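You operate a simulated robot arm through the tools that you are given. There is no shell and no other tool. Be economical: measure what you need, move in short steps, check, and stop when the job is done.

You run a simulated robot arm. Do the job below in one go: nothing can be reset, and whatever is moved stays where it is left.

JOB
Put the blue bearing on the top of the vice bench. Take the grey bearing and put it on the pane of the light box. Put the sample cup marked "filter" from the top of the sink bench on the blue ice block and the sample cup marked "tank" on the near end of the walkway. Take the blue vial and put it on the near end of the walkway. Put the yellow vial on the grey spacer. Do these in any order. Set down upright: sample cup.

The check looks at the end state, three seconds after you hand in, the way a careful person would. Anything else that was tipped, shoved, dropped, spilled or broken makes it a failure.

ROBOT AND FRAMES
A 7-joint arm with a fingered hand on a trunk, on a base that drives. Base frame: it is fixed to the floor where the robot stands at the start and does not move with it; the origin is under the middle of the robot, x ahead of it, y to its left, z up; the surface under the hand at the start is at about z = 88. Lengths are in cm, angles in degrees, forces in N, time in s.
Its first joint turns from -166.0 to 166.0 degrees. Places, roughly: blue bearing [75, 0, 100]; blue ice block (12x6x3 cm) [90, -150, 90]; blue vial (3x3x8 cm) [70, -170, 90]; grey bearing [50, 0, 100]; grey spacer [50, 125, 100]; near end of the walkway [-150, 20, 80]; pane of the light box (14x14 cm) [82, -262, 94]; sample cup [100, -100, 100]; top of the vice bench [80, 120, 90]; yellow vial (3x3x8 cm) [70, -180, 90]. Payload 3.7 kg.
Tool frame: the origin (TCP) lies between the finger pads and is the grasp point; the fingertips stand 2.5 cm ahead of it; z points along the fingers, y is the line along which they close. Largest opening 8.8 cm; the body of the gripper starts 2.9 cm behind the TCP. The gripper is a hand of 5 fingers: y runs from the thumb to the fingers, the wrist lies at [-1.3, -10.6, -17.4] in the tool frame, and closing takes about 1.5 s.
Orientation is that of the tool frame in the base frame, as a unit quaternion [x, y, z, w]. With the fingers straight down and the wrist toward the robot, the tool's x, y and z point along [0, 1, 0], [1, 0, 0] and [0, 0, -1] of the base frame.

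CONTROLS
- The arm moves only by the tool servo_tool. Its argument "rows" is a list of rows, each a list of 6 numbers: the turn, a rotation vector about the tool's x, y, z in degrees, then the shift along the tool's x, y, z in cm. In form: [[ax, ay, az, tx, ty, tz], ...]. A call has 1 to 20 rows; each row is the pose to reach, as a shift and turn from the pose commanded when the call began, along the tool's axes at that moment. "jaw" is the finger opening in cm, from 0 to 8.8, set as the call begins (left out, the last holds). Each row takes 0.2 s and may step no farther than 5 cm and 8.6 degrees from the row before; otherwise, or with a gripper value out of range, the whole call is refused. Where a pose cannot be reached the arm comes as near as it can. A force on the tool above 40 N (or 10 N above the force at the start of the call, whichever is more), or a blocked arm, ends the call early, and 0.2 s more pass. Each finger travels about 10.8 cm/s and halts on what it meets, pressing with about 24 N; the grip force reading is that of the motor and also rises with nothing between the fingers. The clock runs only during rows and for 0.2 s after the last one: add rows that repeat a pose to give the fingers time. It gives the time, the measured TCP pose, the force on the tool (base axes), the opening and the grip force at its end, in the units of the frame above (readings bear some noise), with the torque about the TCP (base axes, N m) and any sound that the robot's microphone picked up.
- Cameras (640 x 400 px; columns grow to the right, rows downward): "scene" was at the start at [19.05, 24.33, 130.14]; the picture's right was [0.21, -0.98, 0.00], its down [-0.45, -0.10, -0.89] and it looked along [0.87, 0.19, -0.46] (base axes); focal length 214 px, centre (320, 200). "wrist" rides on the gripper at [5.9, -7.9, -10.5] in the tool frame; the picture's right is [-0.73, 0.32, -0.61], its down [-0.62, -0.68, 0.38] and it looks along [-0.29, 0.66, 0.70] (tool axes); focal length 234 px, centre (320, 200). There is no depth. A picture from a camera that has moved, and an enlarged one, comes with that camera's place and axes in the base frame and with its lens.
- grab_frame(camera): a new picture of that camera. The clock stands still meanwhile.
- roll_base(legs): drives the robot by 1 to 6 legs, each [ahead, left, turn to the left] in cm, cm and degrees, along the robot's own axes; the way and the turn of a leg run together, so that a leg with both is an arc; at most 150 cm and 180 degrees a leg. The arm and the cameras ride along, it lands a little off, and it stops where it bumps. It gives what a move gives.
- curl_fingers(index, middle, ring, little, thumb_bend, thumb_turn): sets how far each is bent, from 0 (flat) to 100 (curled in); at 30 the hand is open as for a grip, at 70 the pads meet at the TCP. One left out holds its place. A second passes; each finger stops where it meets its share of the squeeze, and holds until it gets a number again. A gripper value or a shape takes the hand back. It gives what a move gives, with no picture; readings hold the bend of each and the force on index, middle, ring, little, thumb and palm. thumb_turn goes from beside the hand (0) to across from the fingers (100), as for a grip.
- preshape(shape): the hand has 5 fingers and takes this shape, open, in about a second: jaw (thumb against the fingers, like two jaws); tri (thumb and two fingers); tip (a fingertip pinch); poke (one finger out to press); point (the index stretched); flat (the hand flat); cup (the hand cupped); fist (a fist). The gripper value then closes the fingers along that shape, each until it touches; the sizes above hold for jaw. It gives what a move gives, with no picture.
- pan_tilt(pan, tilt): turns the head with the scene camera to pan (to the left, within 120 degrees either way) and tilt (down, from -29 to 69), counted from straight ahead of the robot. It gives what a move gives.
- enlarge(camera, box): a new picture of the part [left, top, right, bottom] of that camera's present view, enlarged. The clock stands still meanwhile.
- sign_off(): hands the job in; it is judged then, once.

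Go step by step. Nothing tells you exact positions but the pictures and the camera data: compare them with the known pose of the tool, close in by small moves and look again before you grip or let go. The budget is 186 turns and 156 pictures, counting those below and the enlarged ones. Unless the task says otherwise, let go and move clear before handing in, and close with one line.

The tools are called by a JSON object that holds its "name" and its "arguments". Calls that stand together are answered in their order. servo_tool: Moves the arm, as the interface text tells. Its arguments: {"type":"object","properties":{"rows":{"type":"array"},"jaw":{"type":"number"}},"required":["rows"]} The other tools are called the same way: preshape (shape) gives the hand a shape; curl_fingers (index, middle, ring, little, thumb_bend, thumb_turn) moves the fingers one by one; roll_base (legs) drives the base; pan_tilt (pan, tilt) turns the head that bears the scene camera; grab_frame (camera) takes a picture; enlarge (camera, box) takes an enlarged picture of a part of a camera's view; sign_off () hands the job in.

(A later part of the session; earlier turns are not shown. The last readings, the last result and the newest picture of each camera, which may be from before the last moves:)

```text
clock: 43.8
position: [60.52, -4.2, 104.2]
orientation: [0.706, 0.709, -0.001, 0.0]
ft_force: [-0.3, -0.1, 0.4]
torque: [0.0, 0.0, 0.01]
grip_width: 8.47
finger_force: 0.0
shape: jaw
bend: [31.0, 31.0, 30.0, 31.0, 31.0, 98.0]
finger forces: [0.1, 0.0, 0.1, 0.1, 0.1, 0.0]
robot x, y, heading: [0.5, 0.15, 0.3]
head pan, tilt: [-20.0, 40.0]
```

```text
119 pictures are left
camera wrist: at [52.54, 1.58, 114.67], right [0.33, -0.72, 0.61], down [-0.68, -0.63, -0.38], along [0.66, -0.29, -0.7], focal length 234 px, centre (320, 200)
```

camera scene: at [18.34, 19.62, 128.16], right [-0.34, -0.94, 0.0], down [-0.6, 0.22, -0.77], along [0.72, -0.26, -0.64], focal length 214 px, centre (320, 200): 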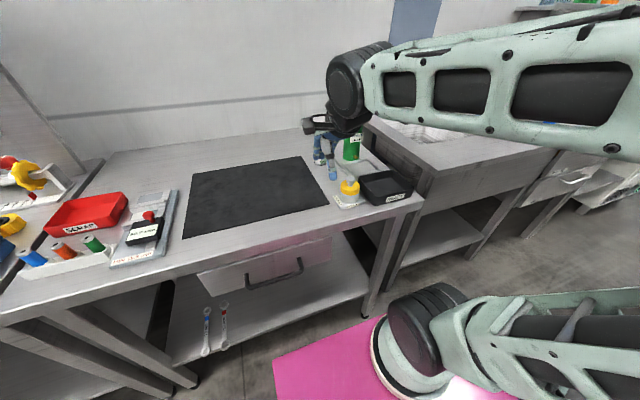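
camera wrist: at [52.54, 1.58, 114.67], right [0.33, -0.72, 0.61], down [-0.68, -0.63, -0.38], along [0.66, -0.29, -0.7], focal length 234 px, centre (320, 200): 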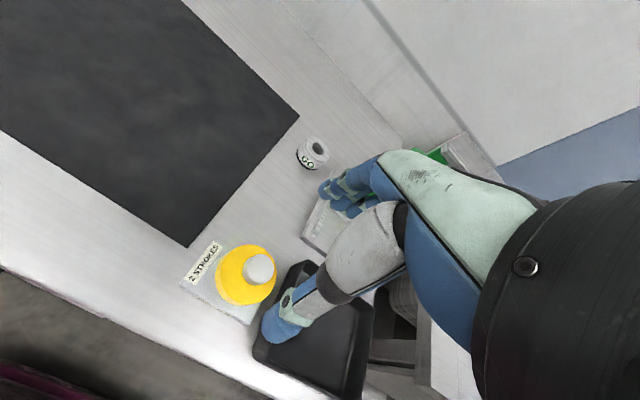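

The knob is at (59.95,-4.1). I'll shift 0.5 cm toward the robot and descend.

{"name": "servo_tool", "arguments": {"rows": [[0, 0, 0, 0.1, -0.5, 3], [0, 0, 0, 0.1, -0.5, 6], [0, 0, 0, 0.1, -0.5, 8.5], [0, 0, 0, 0.1, -0.5, 10], [0, 0, 0, 0.1, -0.5, 10.3], [0, 0, 0, 0.1, -0.5, 10.3]]}}

{"name": "enlarge", "arguments": {"camera": "wrist", "box": [200, 100, 440, 360]}}

{"name": "enlarge", "arguments": {"camera": "scene", "box": [300, 130, 420, 230]}}

```text
clock: 45.2
position: [59.9, -4.07, 93.72]
orientation: [0.706, 0.708, 0.0, -0.001]
ft_force: [0.4, -0.5, -0.5]
torque: [0.01, 0.03, -0.01]
grip_width: 8.51
finger_force: 0.0
shape: jaw
bend: [31.0, 31.0, 30.0, 31.0, 31.0, 98.0]
finger forces: [0.0, 0.0, 0.1, 0.0, 0.0, 0.1]
robot x, y, heading: [-0.09, 0.35, 0.0]
head pan, tilt: [-20.0, 40.0]
```

```text
1.54 times, centred on (320, 230) of wrist
camera zoom: at [52.04, 1.69, 104.27], right [0.33, -0.72, 0.61], down [-0.68, -0.63, -0.38], along [0.66, -0.29, -0.7], focal length 360 px, centre (320, 154)
```

zoom: 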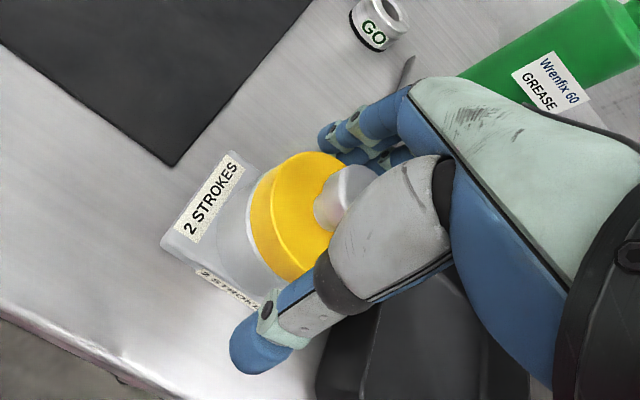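

```text
4.00 times, centred on (360, 180) of scene
camera zoom: at [18.34, 19.61, 128.16], right [-0.34, -0.94, 0.0], down [-0.6, 0.22, -0.77], along [0.72, -0.26, -0.64], focal length 858 px, centre (160, 280)
```

zoom: 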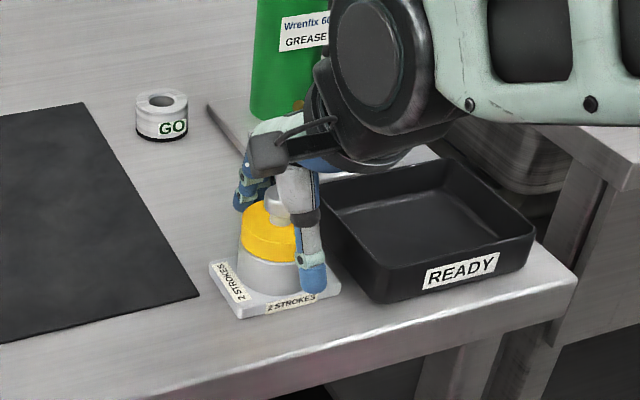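

It's aligned. I'll lower, close and lift.

{"name": "servo_tool", "arguments": {"rows": [[0, 0, 0, 0, 0, 0.5], [0, 0, 0, 0, 0, 0.5]]}}

{"name": "servo_tool", "arguments": {"rows": [[0, 0, 0, 0, 0, 0], [0, 0, 0, 0, 0, 0], [0, 0, 0, 0, 0, 0], [0, 0, 0, 0, 0, 0], [0, 0, 0, 0, 0, 0], [0, 0, 0, 0, 0, 0], [0, 0, 0, 0, 0, 0], [0, 0, 0, 0, 0, 0]], "jaw": 4.2}}

{"name": "servo_tool", "arguments": {"rows": [[0, 0, 0, 0, 0, -1], [0, 0, 0, 0, 0, -2.5], [0, 0, 0, 0, 0, -5], [0, 0, 0, 0, 0, -9], [0, 0, 0, 0, 0, -13], [0, 0, 0, 0, 0, -17], [0, 0, 0, 0, 0, -20], [0, 0, 0, 0, -4, -22], [0, 0, 0, 0, -8, -22], [0, 0, 0, 0, -8, -22]]}}

{"name": "grab_frame", "arguments": {"camera": "scene"}}

```text
clock: 45.8
position: [59.92, -4.03, 93.31]
orientation: [0.706, 0.709, 0.0, 0.0]
ft_force: [0.5, -0.9, -0.8]
torque: [0.0, -0.03, 0.01]
grip_width: 8.5
finger_force: 0.0
shape: jaw
bend: [31.0, 31.0, 30.0, 31.0, 31.0, 98.0]
finger forces: [0.0, 0.0, 0.0, 0.1, 0.0, 0.1]
robot x, y, heading: [0.14, 0.06, 0.3]
head pan, tilt: [-20.0, 40.0]
```

```text
clock: 47.6
position: [60.07, -4.03, 93.32]
orientation: [0.706, 0.708, 0.0, 0.0]
ft_force: [-0.5, -0.2, 0.0]
torque: [-0.01, -0.01, 0.01]
grip_width: 4.64
finger_force: 24.8
shape: jaw
bend: [74.0, 43.0, 46.0, 44.0, 68.0, 100.0]
finger forces: [13.3, 6.6, 0.0, 0.0, 20.8, 0.1]
robot x, y, heading: [0.08, -0.1, 0.3]
head pan, tilt: [-20.0, 40.0]
```

```text
clock: 49.8
position: [52.01, -4.18, 115.33]
orientation: [0.706, 0.708, 0.0, 0.0]
ft_force: [-0.2, -0.3, -3.4]
torque: [0.0, -0.01, 0.0]
grip_width: 4.62
finger_force: 23.4
shape: jaw
bend: [74.0, 43.0, 46.0, 44.0, 68.0, 100.0]
finger forces: [14.0, 7.0, 0.1, 0.0, 20.8, 0.0]
robot x, y, heading: [0.22, 0.27, 0.1]
head pan, tilt: [-20.0, 40.0]
```

```text
116 pictures are left
camera scene: at [18.36, 19.61, 128.16], right [-0.34, -0.94, 0.0], down [-0.6, 0.22, -0.77], along [0.72, -0.26, -0.64], focal length 214 px, centre (320, 200)
```

scene: 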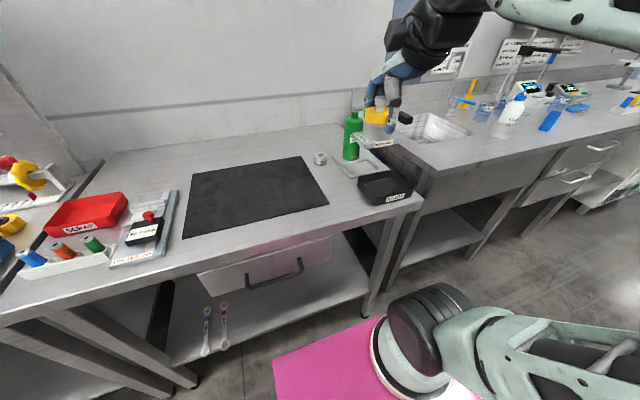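

Grey is in hand. I'll drive right past the sink bench, looking halfway.

{"name": "roll_base", "arguments": {"legs": [[0, -110, 0]]}}

{"name": "pan_tilt", "arguments": {"pan": -5, "tilt": 30}}

{"name": "grab_frame", "arguments": {"camera": "scene"}}

{"name": "pan_tilt", "arguments": {"pan": -60, "tilt": 30}}

{"name": "grab_frame", "arguments": {"camera": "scene"}}

```text
clock: 55.5
position: [51.99, -114.28, 115.25]
orientation: [0.708, 0.706, 0.0, 0.0]
ft_force: [-0.7, 0.3, -5.0]
torque: [-0.05, 0.0, -0.02]
grip_width: 4.63
finger_force: 23.9
shape: jaw
bend: [74.0, 43.0, 46.0, 44.0, 68.0, 100.0]
finger forces: [13.9, 7.0, 0.0, 0.1, 20.8, 0.0]
robot x, y, heading: [0.55, -109.87, -0.0]
head pan, tilt: [-20.0, 40.0]
```

```text
clock: 56.2
position: [51.94, -114.3, 115.2]
orientation: [0.707, 0.707, 0.0, 0.001]
ft_force: [-0.3, 0.1, -4.3]
torque: [0.0, 0.0, 0.0]
grip_width: 4.66
finger_force: 23.9
shape: jaw
bend: [74.0, 43.0, 46.0, 44.0, 68.0, 100.0]
finger forces: [14.0, 7.0, 0.1, 0.1, 20.8, 0.0]
robot x, y, heading: [0.18, -110.21, 0.2]
head pan, tilt: [-5.0, 30.0]
```

```text
115 pictures are left
camera scene: at [19.6, -88.24, 129.69], right [-0.09, -1.0, 0.0], down [-0.5, 0.04, -0.87], along [0.86, -0.08, -0.5], focal length 214 px, centre (320, 200)
```

scene: 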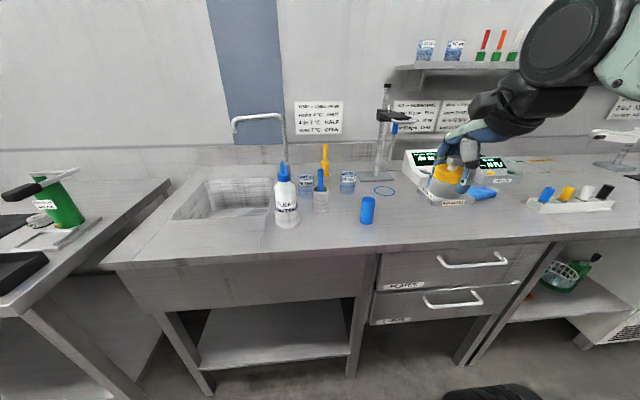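

```text
clock: 57.5
position: [52.09, -114.26, 115.22]
orientation: [0.708, 0.706, -0.001, 0.0]
ft_force: [-0.7, 0.3, -4.3]
torque: [-0.04, -0.01, -0.01]
grip_width: 4.68
finger_force: 23.9
shape: jaw
bend: [74.0, 43.0, 46.0, 44.0, 68.0, 100.0]
finger forces: [14.1, 6.9, 0.1, 0.0, 20.7, 0.0]
robot x, y, heading: [0.32, -109.36, -0.3]
head pan, tilt: [-60.0, 30.0]
```

```text
114 pictures are left
camera scene: at [15.11, -95.27, 129.7], right [-0.87, -0.5, 0.0], down [-0.25, 0.43, -0.87], along [0.43, -0.75, -0.5], focal length 214 px, centre (320, 200)
```

scene: 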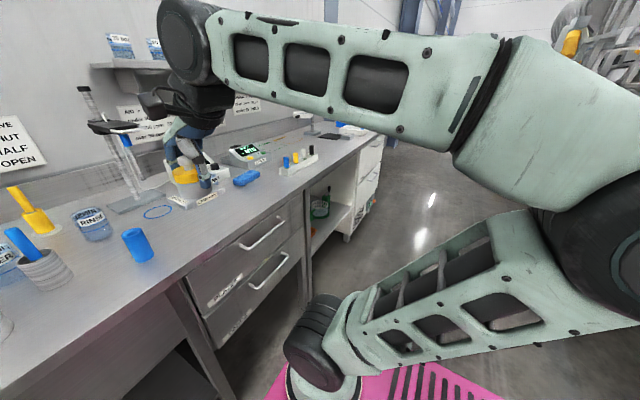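

I can see cups near the back of the sink bench. I'll carry on right to the light box with the grey bearing.

{"name": "roll_base", "arguments": {"legs": [[0, -125, 0]]}}

{"name": "pan_tilt", "arguments": {"pan": -25, "tilt": 35}}

{"name": "grab_frame", "arguments": {"camera": "scene"}}

{"name": "grab_frame", "arguments": {"camera": "wrist"}}

```text
clock: 63.8
position: [52.05, -239.43, 115.2]
orientation: [0.706, 0.708, 0.001, 0.0]
ft_force: [-0.7, 0.2, -3.5]
torque: [0.0, -0.01, 0.02]
grip_width: 4.66
finger_force: 24.5
shape: jaw
bend: [74.0, 43.0, 46.0, 44.0, 68.0, 100.0]
finger forces: [13.9, 7.0, 0.0, 0.1, 20.8, 0.0]
robot x, y, heading: [0.41, -234.99, -0.1]
head pan, tilt: [-60.0, 30.0]
```

```text
clock: 64.8
position: [52.18, -239.41, 115.19]
orientation: [0.707, 0.708, -0.001, -0.001]
ft_force: [0.9, -0.6, -3.6]
torque: [-0.02, -0.01, -0.04]
grip_width: 4.65
finger_force: 23.7
shape: jaw
bend: [74.0, 43.0, 46.0, 44.0, 68.0, 100.0]
finger forces: [13.9, 7.0, 0.0, 0.1, 20.8, 0.0]
robot x, y, heading: [0.28, -235.07, -0.0]
head pan, tilt: [-25.0, 35.0]
```

```text
113 pictures are left
camera scene: at [18.5, -216.45, 128.92], right [-0.42, -0.91, 0.0], down [-0.52, 0.24, -0.82], along [0.74, -0.35, -0.57], focal length 214 px, centre (320, 200)
```

scene: 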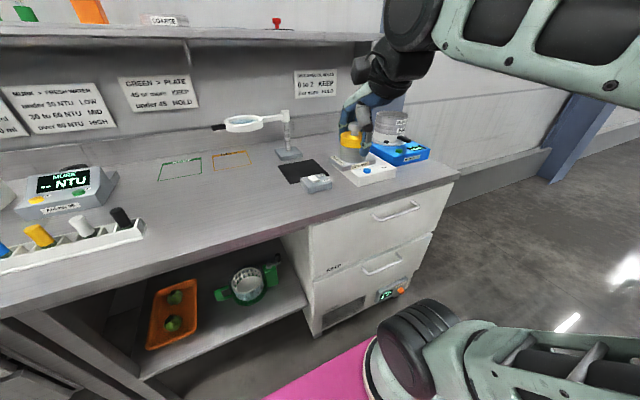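

```text
112 pictures are left
camera wrist: at [44.07, -233.66, 125.73], right [0.32, -0.73, 0.61], down [-0.68, -0.62, -0.38], along [0.66, -0.29, -0.7], focal length 234 px, centre (320, 200)
```

wrist: 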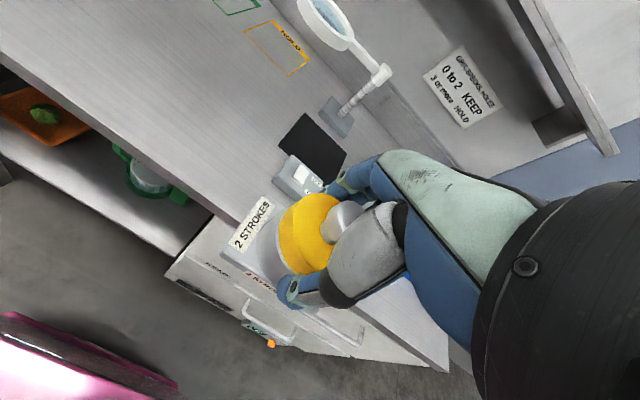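

{"name": "enlarge", "arguments": {"camera": "scene", "box": [260, 90, 460, 220]}}

{"name": "enlarge", "arguments": {"camera": "scene", "box": [0, 140, 160, 290]}}

```text
3.08 times, centred on (360, 155) of scene
camera zoom: at [18.5, -216.45, 128.92], right [-0.42, -0.91, 0.0], down [-0.52, 0.24, -0.82], along [0.74, -0.35, -0.57], focal length 660 px, centre (197, 338)
```

zoom: 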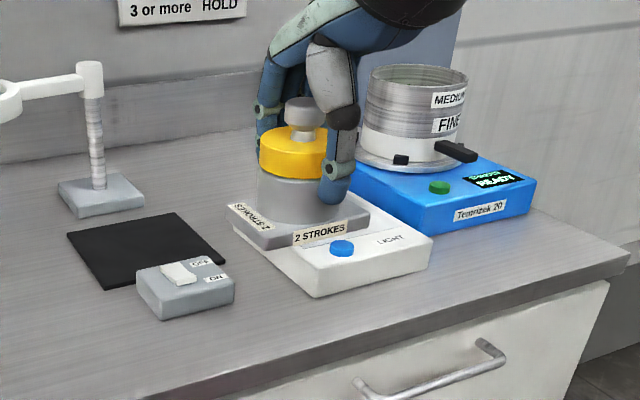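

```text
2.67 times, centred on (80, 215) of scene
camera zoom: at [18.5, -216.45, 128.92], right [-0.42, -0.91, 0.0], down [-0.52, 0.24, -0.82], along [0.74, -0.35, -0.57], focal length 572 px, centre (960, 160)
```

zoom: 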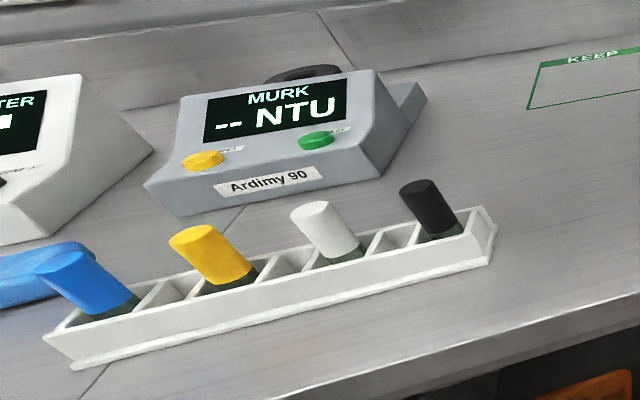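

The light box is just behind the held bearing. I'll drive a bit further right and pull the arm left for an unobstructed view.

{"name": "roll_base", "arguments": {"legs": [[0, -25, 0]]}}

{"name": "servo_tool", "arguments": {"rows": [[0, 0, 0, 4, 0, -1], [0, 0, 0, 8, 0, -2], [0, 0, 0, 12, 0, -2], [0, 0, 0, 16, 0, -2], [0, 0, 0, 20, 0, -2], [0, 0, 0, 24, 0, -2]]}}

{"name": "pan_tilt", "arguments": {"pan": -20, "tilt": 35}}

{"name": "enlarge", "arguments": {"camera": "scene", "box": [220, 80, 420, 230]}}

{"name": "grab_frame", "arguments": {"camera": "wrist"}}

```text
clock: 66.6
position: [52.05, -264.58, 115.17]
orientation: [0.706, 0.708, 0.0, 0.0]
ft_force: [-1.2, -0.4, -3.8]
torque: [-0.02, -0.03, -0.03]
grip_width: 4.66
finger_force: 23.7
shape: jaw
bend: [74.0, 43.0, 46.0, 44.0, 68.0, 100.0]
finger forces: [14.0, 7.0, 0.0, 0.1, 20.8, 0.0]
robot x, y, heading: [0.61, -259.92, 0.1]
head pan, tilt: [-25.0, 35.0]
```

```text
clock: 68.0
position: [52.11, -240.35, 117.27]
orientation: [0.707, 0.707, 0.0, -0.001]
ft_force: [0.0, -0.5, -3.3]
torque: [0.01, 0.04, -0.02]
grip_width: 4.66
finger_force: 24.1
shape: jaw
bend: [74.0, 43.0, 46.0, 44.0, 68.0, 100.0]
finger forces: [14.0, 7.0, 0.1, 0.1, 20.6, 0.0]
robot x, y, heading: [0.46, -260.04, 0.4]
head pan, tilt: [-25.0, 35.0]
```

```text
clock: 68.7
position: [52.09, -240.42, 117.25]
orientation: [0.706, 0.708, 0.0, 0.0]
ft_force: [-0.6, 0.0, -4.2]
torque: [-0.03, 0.04, 0.03]
grip_width: 4.61
finger_force: 24.8
shape: jaw
bend: [74.0, 43.0, 46.0, 44.0, 68.0, 100.0]
finger forces: [14.0, 7.0, 0.0, 0.0, 20.5, 0.0]
robot x, y, heading: [0.74, -259.94, -0.0]
head pan, tilt: [-20.0, 35.0]
```

```text
2.67 times, centred on (320, 155) of scene
camera zoom: at [18.81, -240.74, 128.92], right [-0.34, -0.94, 0.0], down [-0.54, 0.2, -0.82], along [0.77, -0.28, -0.57], focal length 572 px, centre (320, 320)
```

zoom: 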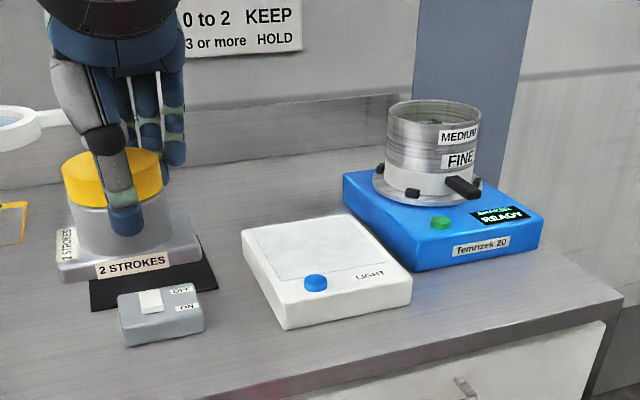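

```text
108 pictures are left
camera wrist: at [44.06, -234.65, 127.81], right [0.32, -0.73, 0.61], down [-0.68, -0.62, -0.38], along [0.66, -0.29, -0.7], focal length 234 px, centre (320, 200)
```

wrist: 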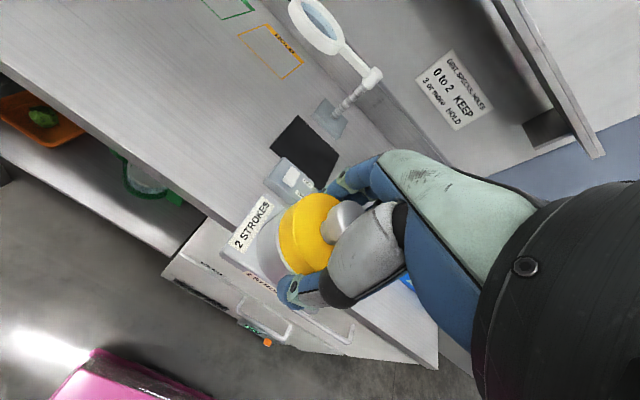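

The pane measures near (82.5,-264), with its height about 92–94. I'll move above it, stay high, and check.

{"name": "servo_tool", "arguments": {"rows": [[0, 0, 0, -4, 2, 0], [0, 0, 0, -8, 4, 0], [0, 0, 0, -12, 6, 0], [0, 0, 0, -16, 8, 0], [0, 0, 0, -20, 10, 0], [0, 0, 0, -23.4, 12, 0], [0, 0, 0, -23.4, 16, 0], [0, 0, 0, -23.4, 20, 0], [0, 0, 0, -23.4, 24, 0], [0, 0, 0, -23.4, 28, 0], [0, 0, 0, -23.4, 30.4, 0], [0, 0, 0, -23.4, 30.4, 4], [0, 0, 0, -23.4, 30.4, 8], [0, 0, 0, -23.4, 30.4, 12], [0, 0, 0, -23.4, 30.4, 14], [0, 0, 0, -23.4, 30.4, 14]]}}

{"name": "enlarge", "arguments": {"camera": "scene", "box": [260, 100, 420, 220]}}

{"name": "grab_frame", "arguments": {"camera": "wrist"}}

```text
clock: 72.1
position: [82.5, -263.83, 103.18]
orientation: [0.706, 0.708, 0.0, 0.0]
ft_force: [-0.1, 0.0, -3.8]
torque: [-0.03, 0.0, 0.0]
grip_width: 4.6
finger_force: 24.4
shape: jaw
bend: [74.0, 43.0, 46.0, 44.0, 69.0, 100.0]
finger forces: [14.0, 7.1, 0.0, 0.0, 20.4, 0.0]
robot x, y, heading: [0.8, -260.27, 0.2]
head pan, tilt: [-20.0, 35.0]
```

```text
3.33 times, centred on (340, 160) of scene
camera zoom: at [18.82, -240.74, 128.92], right [-0.34, -0.94, 0.0], down [-0.54, 0.2, -0.82], along [0.77, -0.28, -0.57], focal length 715 px, centre (253, 333)
```

zoom: 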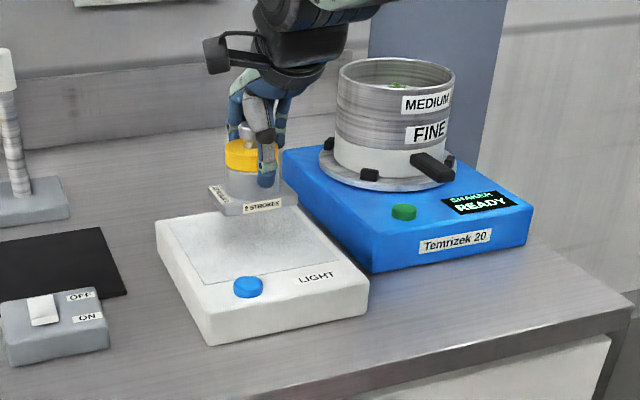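

```text
106 pictures are left
camera wrist: at [74.5, -258.02, 113.75], right [0.32, -0.73, 0.61], down [-0.68, -0.62, -0.38], along [0.66, -0.29, -0.7], focal length 234 px, centre (320, 200)
```

wrist: 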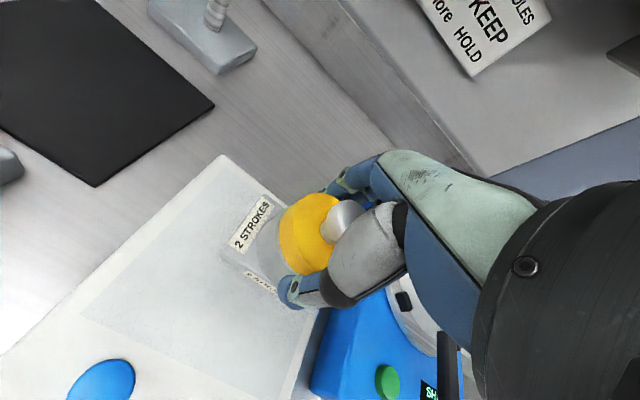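

I estimate the pane centre at (81.3,-263) with z about 94.4. I'll centre over it and lower carefully.

{"name": "servo_tool", "arguments": {"rows": [[0, 0, 0, 0.7, -1.2, 0.5], [0, 0, 0, 0.7, -1.2, 1.2], [0, 0, 0, 0.7, -1.2, 2.0], [0, 0, 0, 0.7, -1.2, 2.6], [0, 0, 0, 0.7, -1.2, 2.9], [0, 0, 0, 0.7, -1.2, 2.9]]}}

{"name": "enlarge", "arguments": {"camera": "scene", "box": [280, 130, 380, 210]}}

```text
clock: 73.5
position: [81.28, -263.11, 100.21]
orientation: [0.707, 0.708, 0.001, 0.0]
ft_force: [0.0, -0.2, -3.0]
torque: [0.0, 0.0, 0.0]
grip_width: 4.6
finger_force: 24.5
shape: jaw
bend: [74.0, 43.0, 46.0, 44.0, 69.0, 100.0]
finger forces: [14.0, 7.1, 0.0, 0.0, 20.6, 0.1]
robot x, y, heading: [0.12, -259.93, -0.1]
head pan, tilt: [-20.0, 35.0]
```

```text
5.00 times, centred on (330, 170) of scene
camera zoom: at [18.82, -240.74, 128.92], right [-0.34, -0.94, 0.0], down [-0.54, 0.2, -0.82], along [0.77, -0.28, -0.57], focal length 1072 px, centre (270, 350)
```

zoom: 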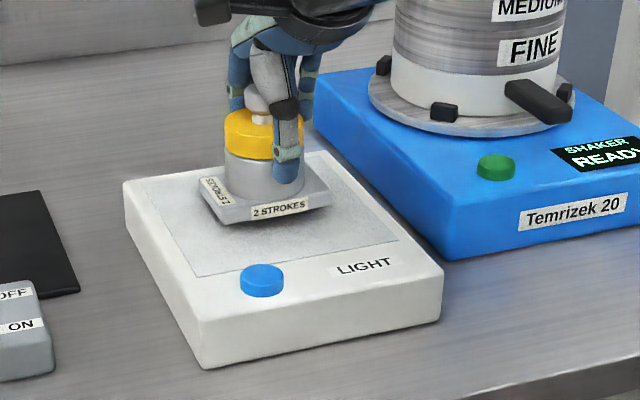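

{"name": "servo_tool", "arguments": {"rows": [[0, 0, 0, 0, 0, 0.2], [0, 0, 0, 0, 0, 0.4], [0, 0, 0, 0, 0, 0.6], [0, 0, 0, 0, 0, 0.6]]}}

```text
clock: 74.5
position: [81.18, -263.08, 99.59]
orientation: [0.706, 0.708, 0.0, 0.0]
ft_force: [0.3, -0.2, -3.3]
torque: [-0.02, -0.01, 0.03]
grip_width: 4.6
finger_force: 24.0
shape: jaw
bend: [74.0, 43.0, 46.0, 44.0, 69.0, 100.0]
finger forces: [13.9, 7.1, 0.0, 0.0, 20.5, 0.1]
robot x, y, heading: [0.5, -260.31, -0.0]
head pan, tilt: [-20.0, 35.0]
```

{"name": "servo_tool", "arguments": {"rows": [[0, 0, 0, 0, 0, 0.2], [0, 0, 0, 0, 0, 0.4], [0, 0, 0, 0, 0, 0.4]]}}

{"name": "enlarge", "arguments": {"camera": "scene", "box": [290, 140, 350, 190]}}

```text
clock: 75.3
position: [81.19, -263.13, 99.31]
orientation: [0.707, 0.707, 0.0, 0.0]
ft_force: [0.2, -0.7, -4.0]
torque: [0.02, -0.01, 0.0]
grip_width: 4.61
finger_force: 23.6
shape: jaw
bend: [74.0, 43.0, 46.0, 44.0, 69.0, 100.0]
finger forces: [14.0, 7.2, 0.0, 0.1, 20.5, 0.0]
robot x, y, heading: [0.3, -260.15, 0.0]
head pan, tilt: [-20.0, 35.0]
```

```text
8.00 times, centred on (320, 165) of scene
camera zoom: at [18.82, -240.74, 128.92], right [-0.34, -0.94, 0.0], down [-0.54, 0.2, -0.82], along [0.77, -0.28, -0.57], focal length 1716 px, centre (320, 480)
```

zoom: 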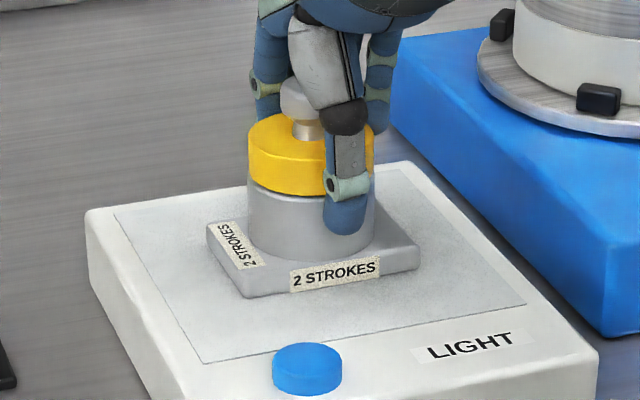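

{"name": "servo_tool", "arguments": {"rows": [[0, 0, 0, 0, 0, 0.2], [0, 0, 0, 0, 0, 0.4], [0, 0, 0, 0, 0, 0.4]]}}

{"name": "servo_tool", "arguments": {"rows": [[0, 0, 0, 0, 0, 0.15], [0, 0, 0, 0, 0, 0.3], [0, 0, 0, 0, 0, 0.3]]}}

```text
clock: 76.1
position: [81.25, -263.04, 99.14]
orientation: [0.706, 0.708, 0.001, 0.001]
ft_force: [-0.2, 0.5, 17.1]
torque: [-0.02, -0.08, 0.02]
grip_width: 4.66
finger_force: 23.9
shape: jaw
bend: [74.0, 43.0, 46.0, 44.0, 69.0, 100.0]
finger forces: [14.1, 8.5, 0.1, 0.1, 22.6, 0.1]
robot x, y, heading: [0.45, -260.36, 0.1]
head pan, tilt: [-20.0, 35.0]
```

```text
clock: 76.9
position: [81.17, -263.1, 98.92]
orientation: [0.706, 0.708, 0.001, 0.001]
ft_force: [-0.5, -1.9, 37.6]
torque: [-0.06, -0.08, -0.03]
grip_width: 4.7
finger_force: 24.5
shape: jaw
bend: [74.0, 42.0, 46.0, 44.0, 70.0, 100.0]
finger forces: [14.8, 9.7, 0.2, 0.0, 24.4, 0.1]
robot x, y, heading: [0.03, -259.76, 0.2]
head pan, tilt: [-20.0, 35.0]
```

It's in contact. I'll back off and release.

{"name": "servo_tool", "arguments": {"rows": [[0, 0, 0, 0, 0, -0.2], [0, 0, 0, 0, 0, -0.35], [0, 0, 0, 0, 0, -0.35]]}}

{"name": "servo_tool", "arguments": {"rows": [[0, 0, 0, 0, 0, 0], [0, 0, 0, 0, 0, 0], [0, 0, 0, 0, 0, 0], [0, 0, 0, 0, 0, 0], [0, 0, 0, 0, 0, 0], [0, 0, 0, 0, 0, 0], [0, 0, 0, 0, 0, -2], [0, 0, 0, 0, 0, -5], [0, 0, 0, 0, 0, -9], [0, 0, 0, 0, 0, -13], [0, 0, 0, 0, 0, -16]], "jaw": 8}}

{"name": "enlarge", "arguments": {"camera": "scene", "box": [260, 100, 420, 220]}}

```text
clock: 77.7
position: [81.17, -263.09, 99.02]
orientation: [0.706, 0.708, -0.001, 0.0]
ft_force: [0.3, -0.3, 20.5]
torque: [-0.01, -0.14, -0.02]
grip_width: 4.73
finger_force: 23.9
shape: jaw
bend: [74.0, 42.0, 46.0, 44.0, 70.0, 100.0]
finger forces: [14.9, 8.9, 0.1, 0.1, 22.6, 0.0]
robot x, y, heading: [0.34, -260.25, 0.3]
head pan, tilt: [-20.0, 35.0]
```

```text
clock: 80.1
position: [81.15, -263.2, 114.96]
orientation: [0.707, 0.708, 0.0, -0.001]
ft_force: [0.8, -0.1, -0.2]
torque: [0.02, -0.02, 0.02]
grip_width: 7.98
finger_force: 0.0
shape: jaw
bend: [31.0, 32.0, 30.0, 31.0, 32.0, 98.0]
finger forces: [0.0, 0.1, 0.1, 0.0, 0.0, 0.1]
robot x, y, heading: [0.63, -259.72, 0.2]
head pan, tilt: [-20.0, 35.0]
```

```text
3.33 times, centred on (340, 160) of scene
camera zoom: at [18.82, -240.74, 128.92], right [-0.34, -0.94, 0.0], down [-0.54, 0.2, -0.82], along [0.77, -0.28, -0.57], focal length 715 px, centre (253, 333)
```

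zoom: 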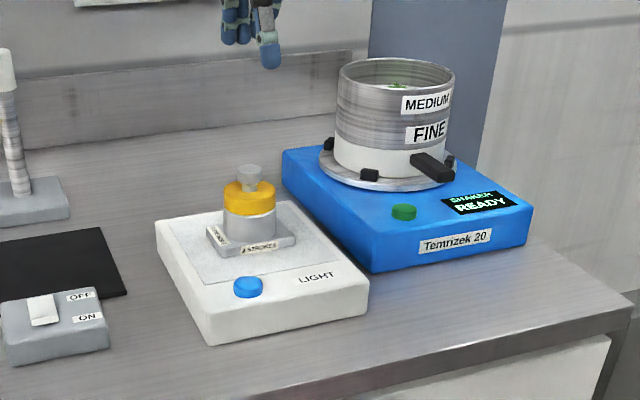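

The grey bearing is on the pane. I'll retract and drive back to the cups and vials.

{"name": "servo_tool", "arguments": {"rows": [[0, 0, 0, 0, -4, -1], [0, 0, 0, 0, -8, -2], [0, 0, 0, 0, -12, -2], [0, 0, 0, 0, -16, -2], [0, 0, 0, 0, -20, -2], [0, 0, 0, 0, -24, -2], [0, 0, 0, 0, -28, -2], [0, 0, 0, 0, -32, -2]]}}

{"name": "roll_base", "arguments": {"legs": [[0, 130, 0]]}}

{"name": "pan_tilt", "arguments": {"pan": 0, "tilt": 35}}

{"name": "grab_frame", "arguments": {"camera": "scene"}}

{"name": "enlarge", "arguments": {"camera": "scene", "box": [240, 120, 440, 240]}}

```text
clock: 81.9
position: [49.16, -263.15, 116.8]
orientation: [0.707, 0.708, 0.0, 0.0]
ft_force: [-0.4, 0.1, -0.1]
torque: [0.03, 0.02, -0.03]
grip_width: 7.98
finger_force: 0.0
shape: jaw
bend: [31.0, 32.0, 30.0, 31.0, 32.0, 98.0]
finger forces: [0.0, 0.2, 0.0, 0.0, 0.1, 0.0]
robot x, y, heading: [0.49, -260.33, 0.0]
head pan, tilt: [-20.0, 35.0]
```

```text
clock: 88.4
position: [49.35, -134.21, 116.93]
orientation: [0.709, 0.706, 0.0, 0.0]
ft_force: [0.8, 0.4, -0.2]
torque: [0.02, -0.02, 0.0]
grip_width: 7.99
finger_force: 0.1
shape: jaw
bend: [31.0, 32.0, 30.0, 31.0, 32.0, 98.0]
finger forces: [0.0, 0.1, 0.0, 0.0, 0.0, 0.1]
robot x, y, heading: [0.83, -131.18, -0.6]
head pan, tilt: [-20.0, 35.0]
```

```text
clock: 89.2
position: [49.24, -134.22, 117.02]
orientation: [0.709, 0.706, -0.001, 0.001]
ft_force: [-0.7, 0.4, 0.1]
torque: [-0.01, -0.01, 0.03]
grip_width: 8.01
finger_force: 0.1
shape: jaw
bend: [31.0, 32.0, 30.0, 31.0, 32.0, 98.0]
finger forces: [0.0, 0.0, 0.1, 0.1, 0.0, 0.0]
robot x, y, heading: [0.72, -131.27, -0.3]
head pan, tilt: [0.0, 35.0]
```

```text
102 pictures are left
camera scene: at [19.7, -108.76, 128.92], right [-0.01, -1.0, 0.0], down [-0.57, 0.0, -0.82], along [0.82, 0.0, -0.57], focal length 214 px, centre (320, 200)
```

scene: 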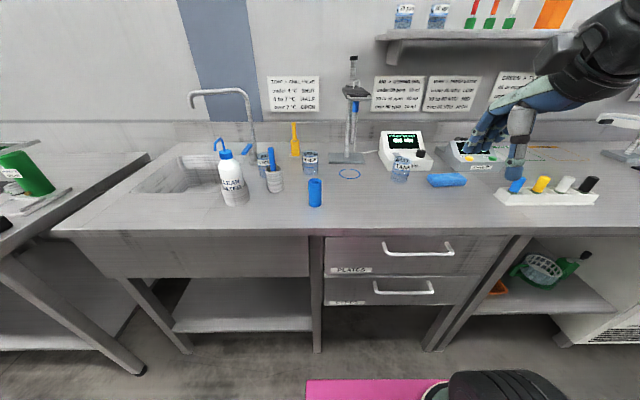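

```text
3.20 times, centred on (340, 180) of scene
camera zoom: at [19.7, -108.76, 128.92], right [-0.01, -1.0, 0.0], down [-0.57, 0.0, -0.82], along [0.82, 0.0, -0.57], focal length 686 px, centre (256, 264)
```

zoom: 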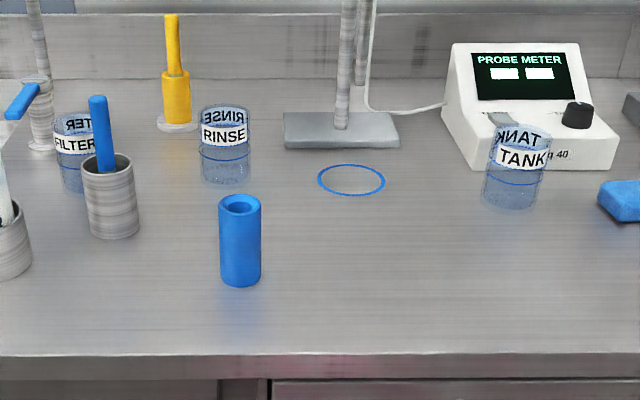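

The cups are at FILTER (92,-88), RINSE and TANK (88,-138), and the ice block is at about (84.5,-152). The blue stick in front of FILTER forces an approach with the wrist turned left, so I'll reposition the base.

{"name": "enlarge", "arguments": {"camera": "scene", "box": [370, 120, 620, 230]}}

{"name": "roll_base", "arguments": {"legs": [[0, 52, 0], [5, 0, 0]]}}

{"name": "pan_tilt", "arguments": {"pan": -15, "tilt": 35}}

{"name": "enlarge", "arguments": {"camera": "scene", "box": [200, 60, 440, 230]}}

{"name": "grab_frame", "arguments": {"camera": "wrist"}}

```text
2.56 times, centred on (495, 175) of scene
camera zoom: at [19.7, -108.76, 128.92], right [-0.01, -1.0, 0.0], down [-0.57, 0.0, -0.82], along [0.82, 0.0, -0.57], focal length 549 px, centre (-128, 264)
```

zoom: 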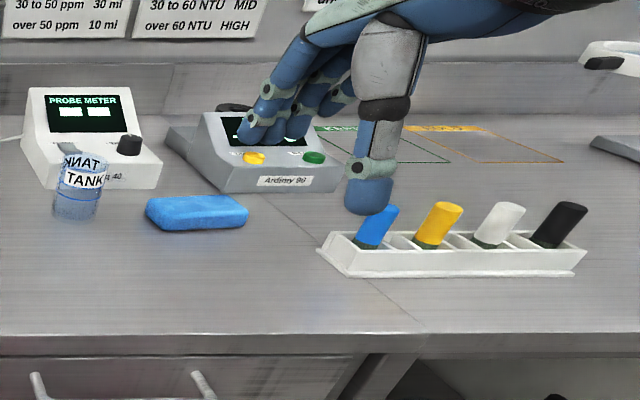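

```text
clock: 92.8
position: [54.56, -81.74, 116.9]
orientation: [0.707, 0.707, -0.001, -0.001]
ft_force: [1.0, -0.4, 0.6]
torque: [-0.01, -0.02, -0.03]
grip_width: 7.99
finger_force: 0.0
shape: jaw
bend: [31.0, 32.0, 30.0, 31.0, 32.0, 98.0]
finger forces: [0.0, 0.1, 0.0, 0.0, 0.1, 0.0]
robot x, y, heading: [5.82, -78.42, -0.1]
head pan, tilt: [0.0, 35.0]
```

```text
clock: 93.5
position: [54.55, -81.83, 116.98]
orientation: [0.707, 0.707, 0.0, 0.0]
ft_force: [0.2, -0.7, 1.5]
torque: [0.0, 0.02, -0.05]
grip_width: 7.97
finger_force: 0.1
shape: jaw
bend: [31.0, 32.0, 30.0, 31.0, 32.0, 98.0]
finger forces: [0.1, 0.1, 0.1, 0.1, 0.0, 0.0]
robot x, y, heading: [5.45, -78.67, 0.0]
head pan, tilt: [-15.0, 35.0]
```

```text
2.35 times, centred on (320, 145) of scene
camera zoom: at [24.46, -58.54, 128.92], right [-0.26, -0.97, 0.0], down [-0.55, 0.15, -0.82], along [0.79, -0.21, -0.57], focal length 505 px, centre (320, 329)
```

zoom: 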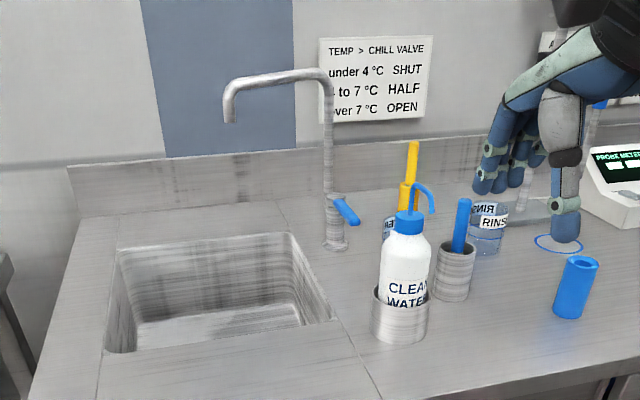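

```text
98 pictures are left
camera wrist: at [46.61, -75.9, 127.45], right [0.32, -0.73, 0.61], down [-0.68, -0.62, -0.38], along [0.66, -0.29, -0.7], focal length 234 px, centre (320, 200)
```

wrist: 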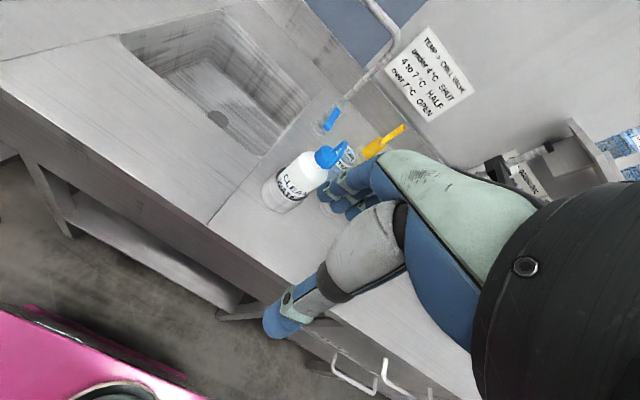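

A wash bottle at (74,-83) and a stick near (83,-94) flank the path to FILTER. I'll shift right so the forearm comes in from the right, then go over the cup high with the hand turned 30°.

{"name": "roll_base", "arguments": {"legs": [[0, -34, 0]]}}

{"name": "servo_tool", "arguments": {"rows": [[0, 0, 6, 3, 3, -2], [0, 0, 12, 6, 6, -4], [0, 0, 18, 9, 9, -6], [0, 0, 24, 12, 12, -8], [0, 0, 30, 15, 15, -8], [0, 0, 30, 18, 18, -8], [0, 0, 30, 21, 21, -8], [0, 0, 30, 24, 24, -8], [0, 0, 30, 26, 28, -8], [0, 0, 30, 27, 32, -8], [0, 0, 30, 27, 36, -8], [0, 0, 30, 27, 36, -8]]}}

{"name": "pan_tilt", "arguments": {"pan": 0, "tilt": 25}}

{"name": "grab_frame", "arguments": {"camera": "scene"}}

{"name": "grab_frame", "arguments": {"camera": "wrist"}}

```text
clock: 95.8
position: [54.5, -116.08, 116.99]
orientation: [0.708, 0.707, 0.0, 0.0]
ft_force: [-1.1, 1.1, 0.0]
torque: [0.02, 0.02, -0.03]
grip_width: 8.0
finger_force: 0.0
shape: jaw
bend: [31.0, 32.0, 30.0, 31.0, 32.0, 98.0]
finger forces: [0.0, 0.1, 0.0, 0.0, 0.0, 0.0]
robot x, y, heading: [5.65, -112.95, 0.2]
head pan, tilt: [-15.0, 35.0]
```

```text
clock: 98.4
position: [90.44, -88.86, 125.0]
orientation: [0.866, 0.499, 0.0, 0.001]
ft_force: [0.0, -0.5, 0.1]
torque: [0.0, 0.01, 0.0]
grip_width: 8.01
finger_force: 0.0
shape: jaw
bend: [31.0, 32.0, 30.0, 31.0, 32.0, 98.0]
finger forces: [0.0, 0.0, 0.0, 0.0, 0.0, 0.1]
robot x, y, heading: [5.67, -113.2, -0.1]
head pan, tilt: [-15.0, 35.0]
```

```text
clock: 99.2
position: [90.49, -88.94, 124.88]
orientation: [0.866, 0.5, 0.0, 0.0]
ft_force: [1.3, 0.2, -0.2]
torque: [0.0, 0.0, -0.03]
grip_width: 8.0
finger_force: 0.1
shape: jaw
bend: [31.0, 32.0, 30.0, 31.0, 32.0, 98.0]
finger forces: [0.0, 0.0, 0.0, 0.0, 0.0, 0.1]
robot x, y, heading: [5.42, -112.61, -0.1]
head pan, tilt: [0.0, 25.0]
```

```text
97 pictures are left
camera scene: at [25.16, -90.54, 130.49], right [0.0, -1.0, 0.0], down [-0.42, 0.0, -0.91], along [0.91, 0.0, -0.42], focal length 214 px, centre (320, 200)
```

scene: 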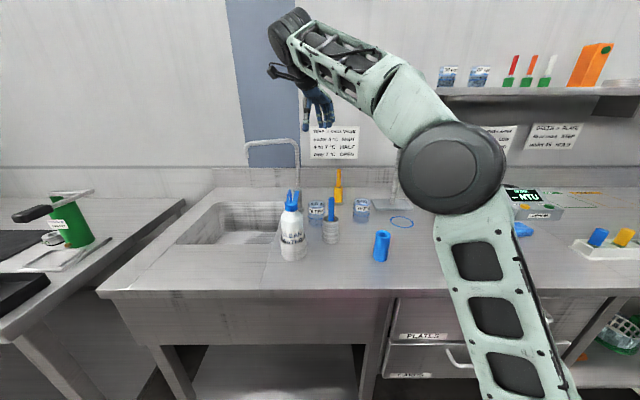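

```text
96 pictures are left
camera wrist: at [86.59, -80.03, 135.45], right [-0.08, -0.79, 0.61], down [-0.9, -0.2, -0.38], along [0.42, -0.58, -0.7], focal length 234 px, centre (320, 200)
```

wrist: 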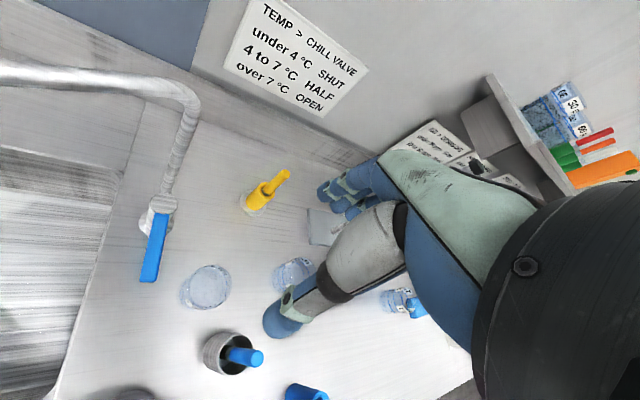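

The forearm comes in from the right above everything so far. I'll zoom in on the filter cup in both views.

{"name": "enlarge", "arguments": {"camera": "wrist", "box": [140, 230, 340, 400]}}

{"name": "enlarge", "arguments": {"camera": "scene", "box": [260, 160, 380, 270]}}

```text
2.35 times, centred on (240, 315) of wrist
camera zoom: at [86.59, -80.03, 135.45], right [-0.08, -0.79, 0.61], down [-0.9, -0.2, -0.38], along [0.42, -0.58, -0.7], focal length 551 px, centre (508, -71)
```

zoom: 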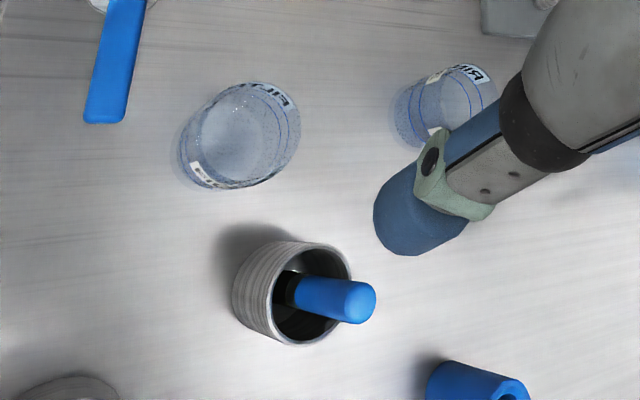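

```text
3.64 times, centred on (320, 215) of scene
camera zoom: at [25.16, -90.54, 130.49], right [0.0, -1.0, 0.0], down [-0.42, 0.0, -0.91], along [0.91, 0.0, -0.42], focal length 780 px, centre (320, 146)
```

zoom: 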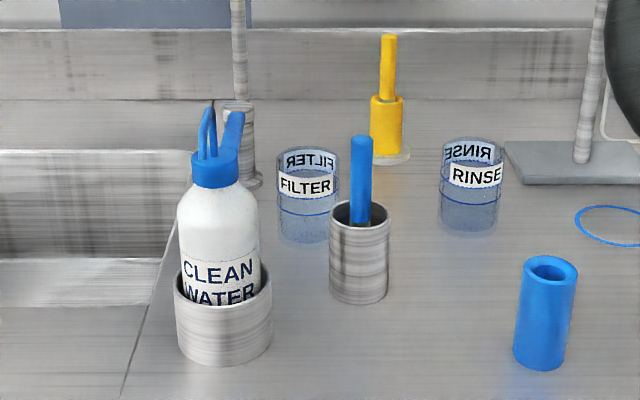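

I'll come in from further right and reduce the hand turn to about 22° so it fits between the stick and the faucet lever.

{"name": "roll_base", "arguments": {"legs": [[0, -12, 0]]}}

{"name": "servo_tool", "arguments": {"rows": [[0, 0, -4, 3.4, -2, 0], [0, 0, -8, 6.9, -4, 1], [0, 0, -8, 10.4, -6, 4], [0, 0, -8, 10.4, -6, 8], [0, 0, -8, 10.4, -6, 12], [0, 0, -8, 10.4, -6, 12]]}}

{"name": "pan_tilt", "arguments": {"pan": 10, "tilt": 25}}

{"name": "grab_frame", "arguments": {"camera": "scene"}}

{"name": "grab_frame", "arguments": {"camera": "wrist"}}

```text
clock: 100.4
position: [90.39, -100.96, 124.96]
orientation: [0.867, 0.499, 0.0, 0.0]
ft_force: [0.7, 0.7, -0.1]
torque: [-0.02, 0.03, -0.04]
grip_width: 8.0
finger_force: 0.0
shape: jaw
bend: [31.0, 32.0, 30.0, 31.0, 32.0, 98.0]
finger forces: [0.0, 0.0, 0.1, 0.0, 0.0, 0.0]
robot x, y, heading: [5.63, -124.83, -0.3]
head pan, tilt: [0.0, 25.0]
```

```text
refused: row 3 steps farther than a row can; nothing moved
```

```text
clock: 101.1
position: [90.63, -101.09, 124.98]
orientation: [0.866, 0.5, 0.0, 0.0]
ft_force: [0.8, -0.1, -0.1]
torque: [0.01, 0.03, -0.02]
grip_width: 7.98
finger_force: 0.2
shape: jaw
bend: [31.0, 32.0, 30.0, 31.0, 32.0, 98.0]
finger forces: [0.0, 0.0, 0.0, 0.0, 0.0, 0.1]
robot x, y, heading: [5.76, -124.99, -0.2]
head pan, tilt: [10.0, 25.0]
```

```text
93 pictures are left
camera scene: at [25.02, -100.95, 130.49], right [0.17, -0.99, 0.0], down [-0.42, -0.07, -0.91], along [0.89, 0.15, -0.42], focal length 214 px, centre (320, 200)
```

scene: 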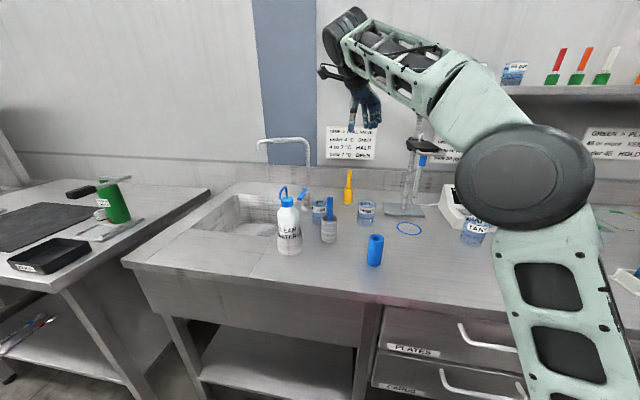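

```text
92 pictures are left
camera wrist: at [86.6, -92.06, 135.45], right [-0.08, -0.79, 0.61], down [-0.9, -0.2, -0.38], along [0.42, -0.58, -0.7], focal length 234 px, centre (320, 200)
```

wrist: 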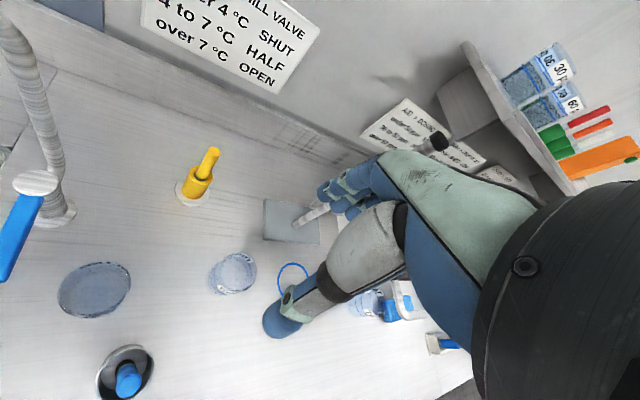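

Filter is confirmed at (90.7,-89.2). I'll resend the move with valid steps.

{"name": "servo_tool", "arguments": {"rows": [[0, 0, -4, 3.4, -1.9, 0], [0, 0, -8, 6.9, -3.8, 1], [0, 0, -8, 10.4, -5.8, 2], [0, 0, -8, 10.4, -5.8, 6], [0, 0, -8, 10.4, -5.8, 10], [0, 0, -8, 10.4, -5.8, 13], [0, 0, -8, 10.4, -5.8, 13]]}}

{"name": "enlarge", "arguments": {"camera": "scene", "box": [240, 80, 440, 260]}}

{"name": "grab_frame", "arguments": {"camera": "wrist"}}

```text
clock: 102.7
position: [90.72, -89.13, 112.02]
orientation: [0.83, 0.558, 0.0, 0.0]
ft_force: [-0.9, 0.0, -0.2]
torque: [0.0, 0.0, 0.02]
grip_width: 8.0
finger_force: 0.0
shape: jaw
bend: [31.0, 32.0, 30.0, 31.0, 32.0, 98.0]
finger forces: [0.0, 0.0, 0.0, 0.1, 0.0, 0.0]
out of reach, approached as far as the arm can: row 3
robot x, y, heading: [5.81, -124.85, -0.4]
head pan, tilt: [10.0, 25.0]
```

```text
2.22 times, centred on (340, 170) of scene
camera zoom: at [25.02, -100.94, 130.49], right [0.17, -0.99, 0.0], down [-0.42, -0.07, -0.91], along [0.89, 0.16, -0.42], focal length 477 px, centre (276, 267)
```

zoom: 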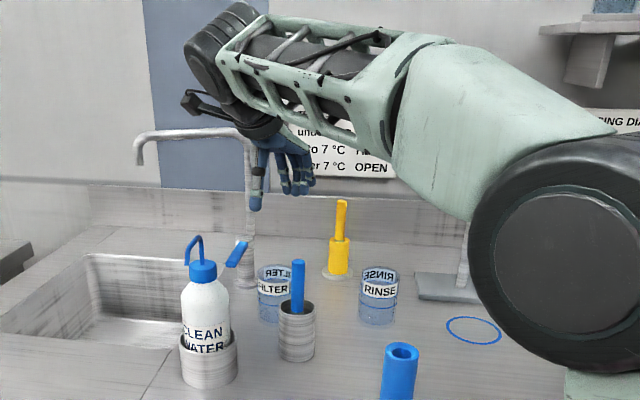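

```text
90 pictures are left
camera wrist: at [85.55, -80.78, 122.54], right [0.03, -0.79, 0.61], down [-0.87, -0.32, -0.38], along [0.5, -0.52, -0.7], focal length 234 px, centre (320, 200)
```

wrist: 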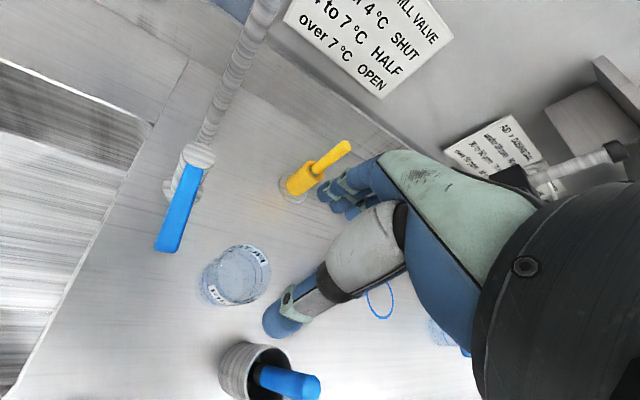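

The path looks open. I'll lower 7 cm and inspect again.

{"name": "servo_tool", "arguments": {"rows": [[0, 0, 0, 0, 0, 2.5], [0, 0, 0, 0, 0, 5], [0, 0, 0, 0, 0, 7], [0, 0, 0, 0, 0, 7]], "jaw": 8.6}}

{"name": "enlarge", "arguments": {"camera": "scene", "box": [260, 120, 400, 250]}}

{"name": "grab_frame", "arguments": {"camera": "wrist"}}

```text
clock: 103.7
position: [90.73, -89.07, 104.97]
orientation: [0.83, 0.558, 0.0, -0.001]
ft_force: [0.0, 0.9, -0.5]
torque: [-0.03, -0.01, -0.01]
grip_width: 8.56
finger_force: 0.1
shape: jaw
bend: [31.0, 31.0, 30.0, 30.0, 31.0, 98.0]
finger forces: [0.1, 0.1, 0.0, 0.0, 0.0, 0.0]
robot x, y, heading: [5.58, -124.93, -0.3]
head pan, tilt: [10.0, 25.0]
```

```text
3.08 times, centred on (330, 185) of scene
camera zoom: at [25.02, -100.94, 130.49], right [0.17, -0.99, 0.0], down [-0.42, -0.07, -0.91], along [0.89, 0.16, -0.42], focal length 660 px, centre (289, 246)
```

zoom: 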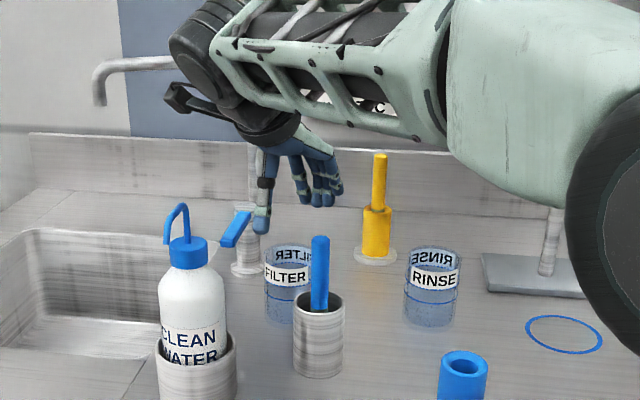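

```text
88 pictures are left
camera wrist: at [85.54, -80.76, 115.5], right [0.03, -0.79, 0.61], down [-0.87, -0.32, -0.38], along [0.5, -0.52, -0.7], focal length 234 px, centre (320, 200)
```

wrist: 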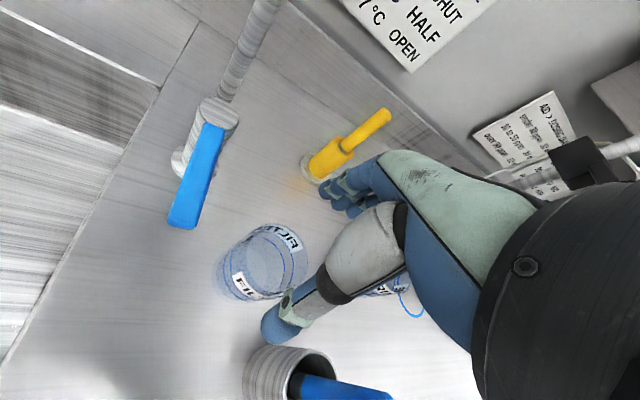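

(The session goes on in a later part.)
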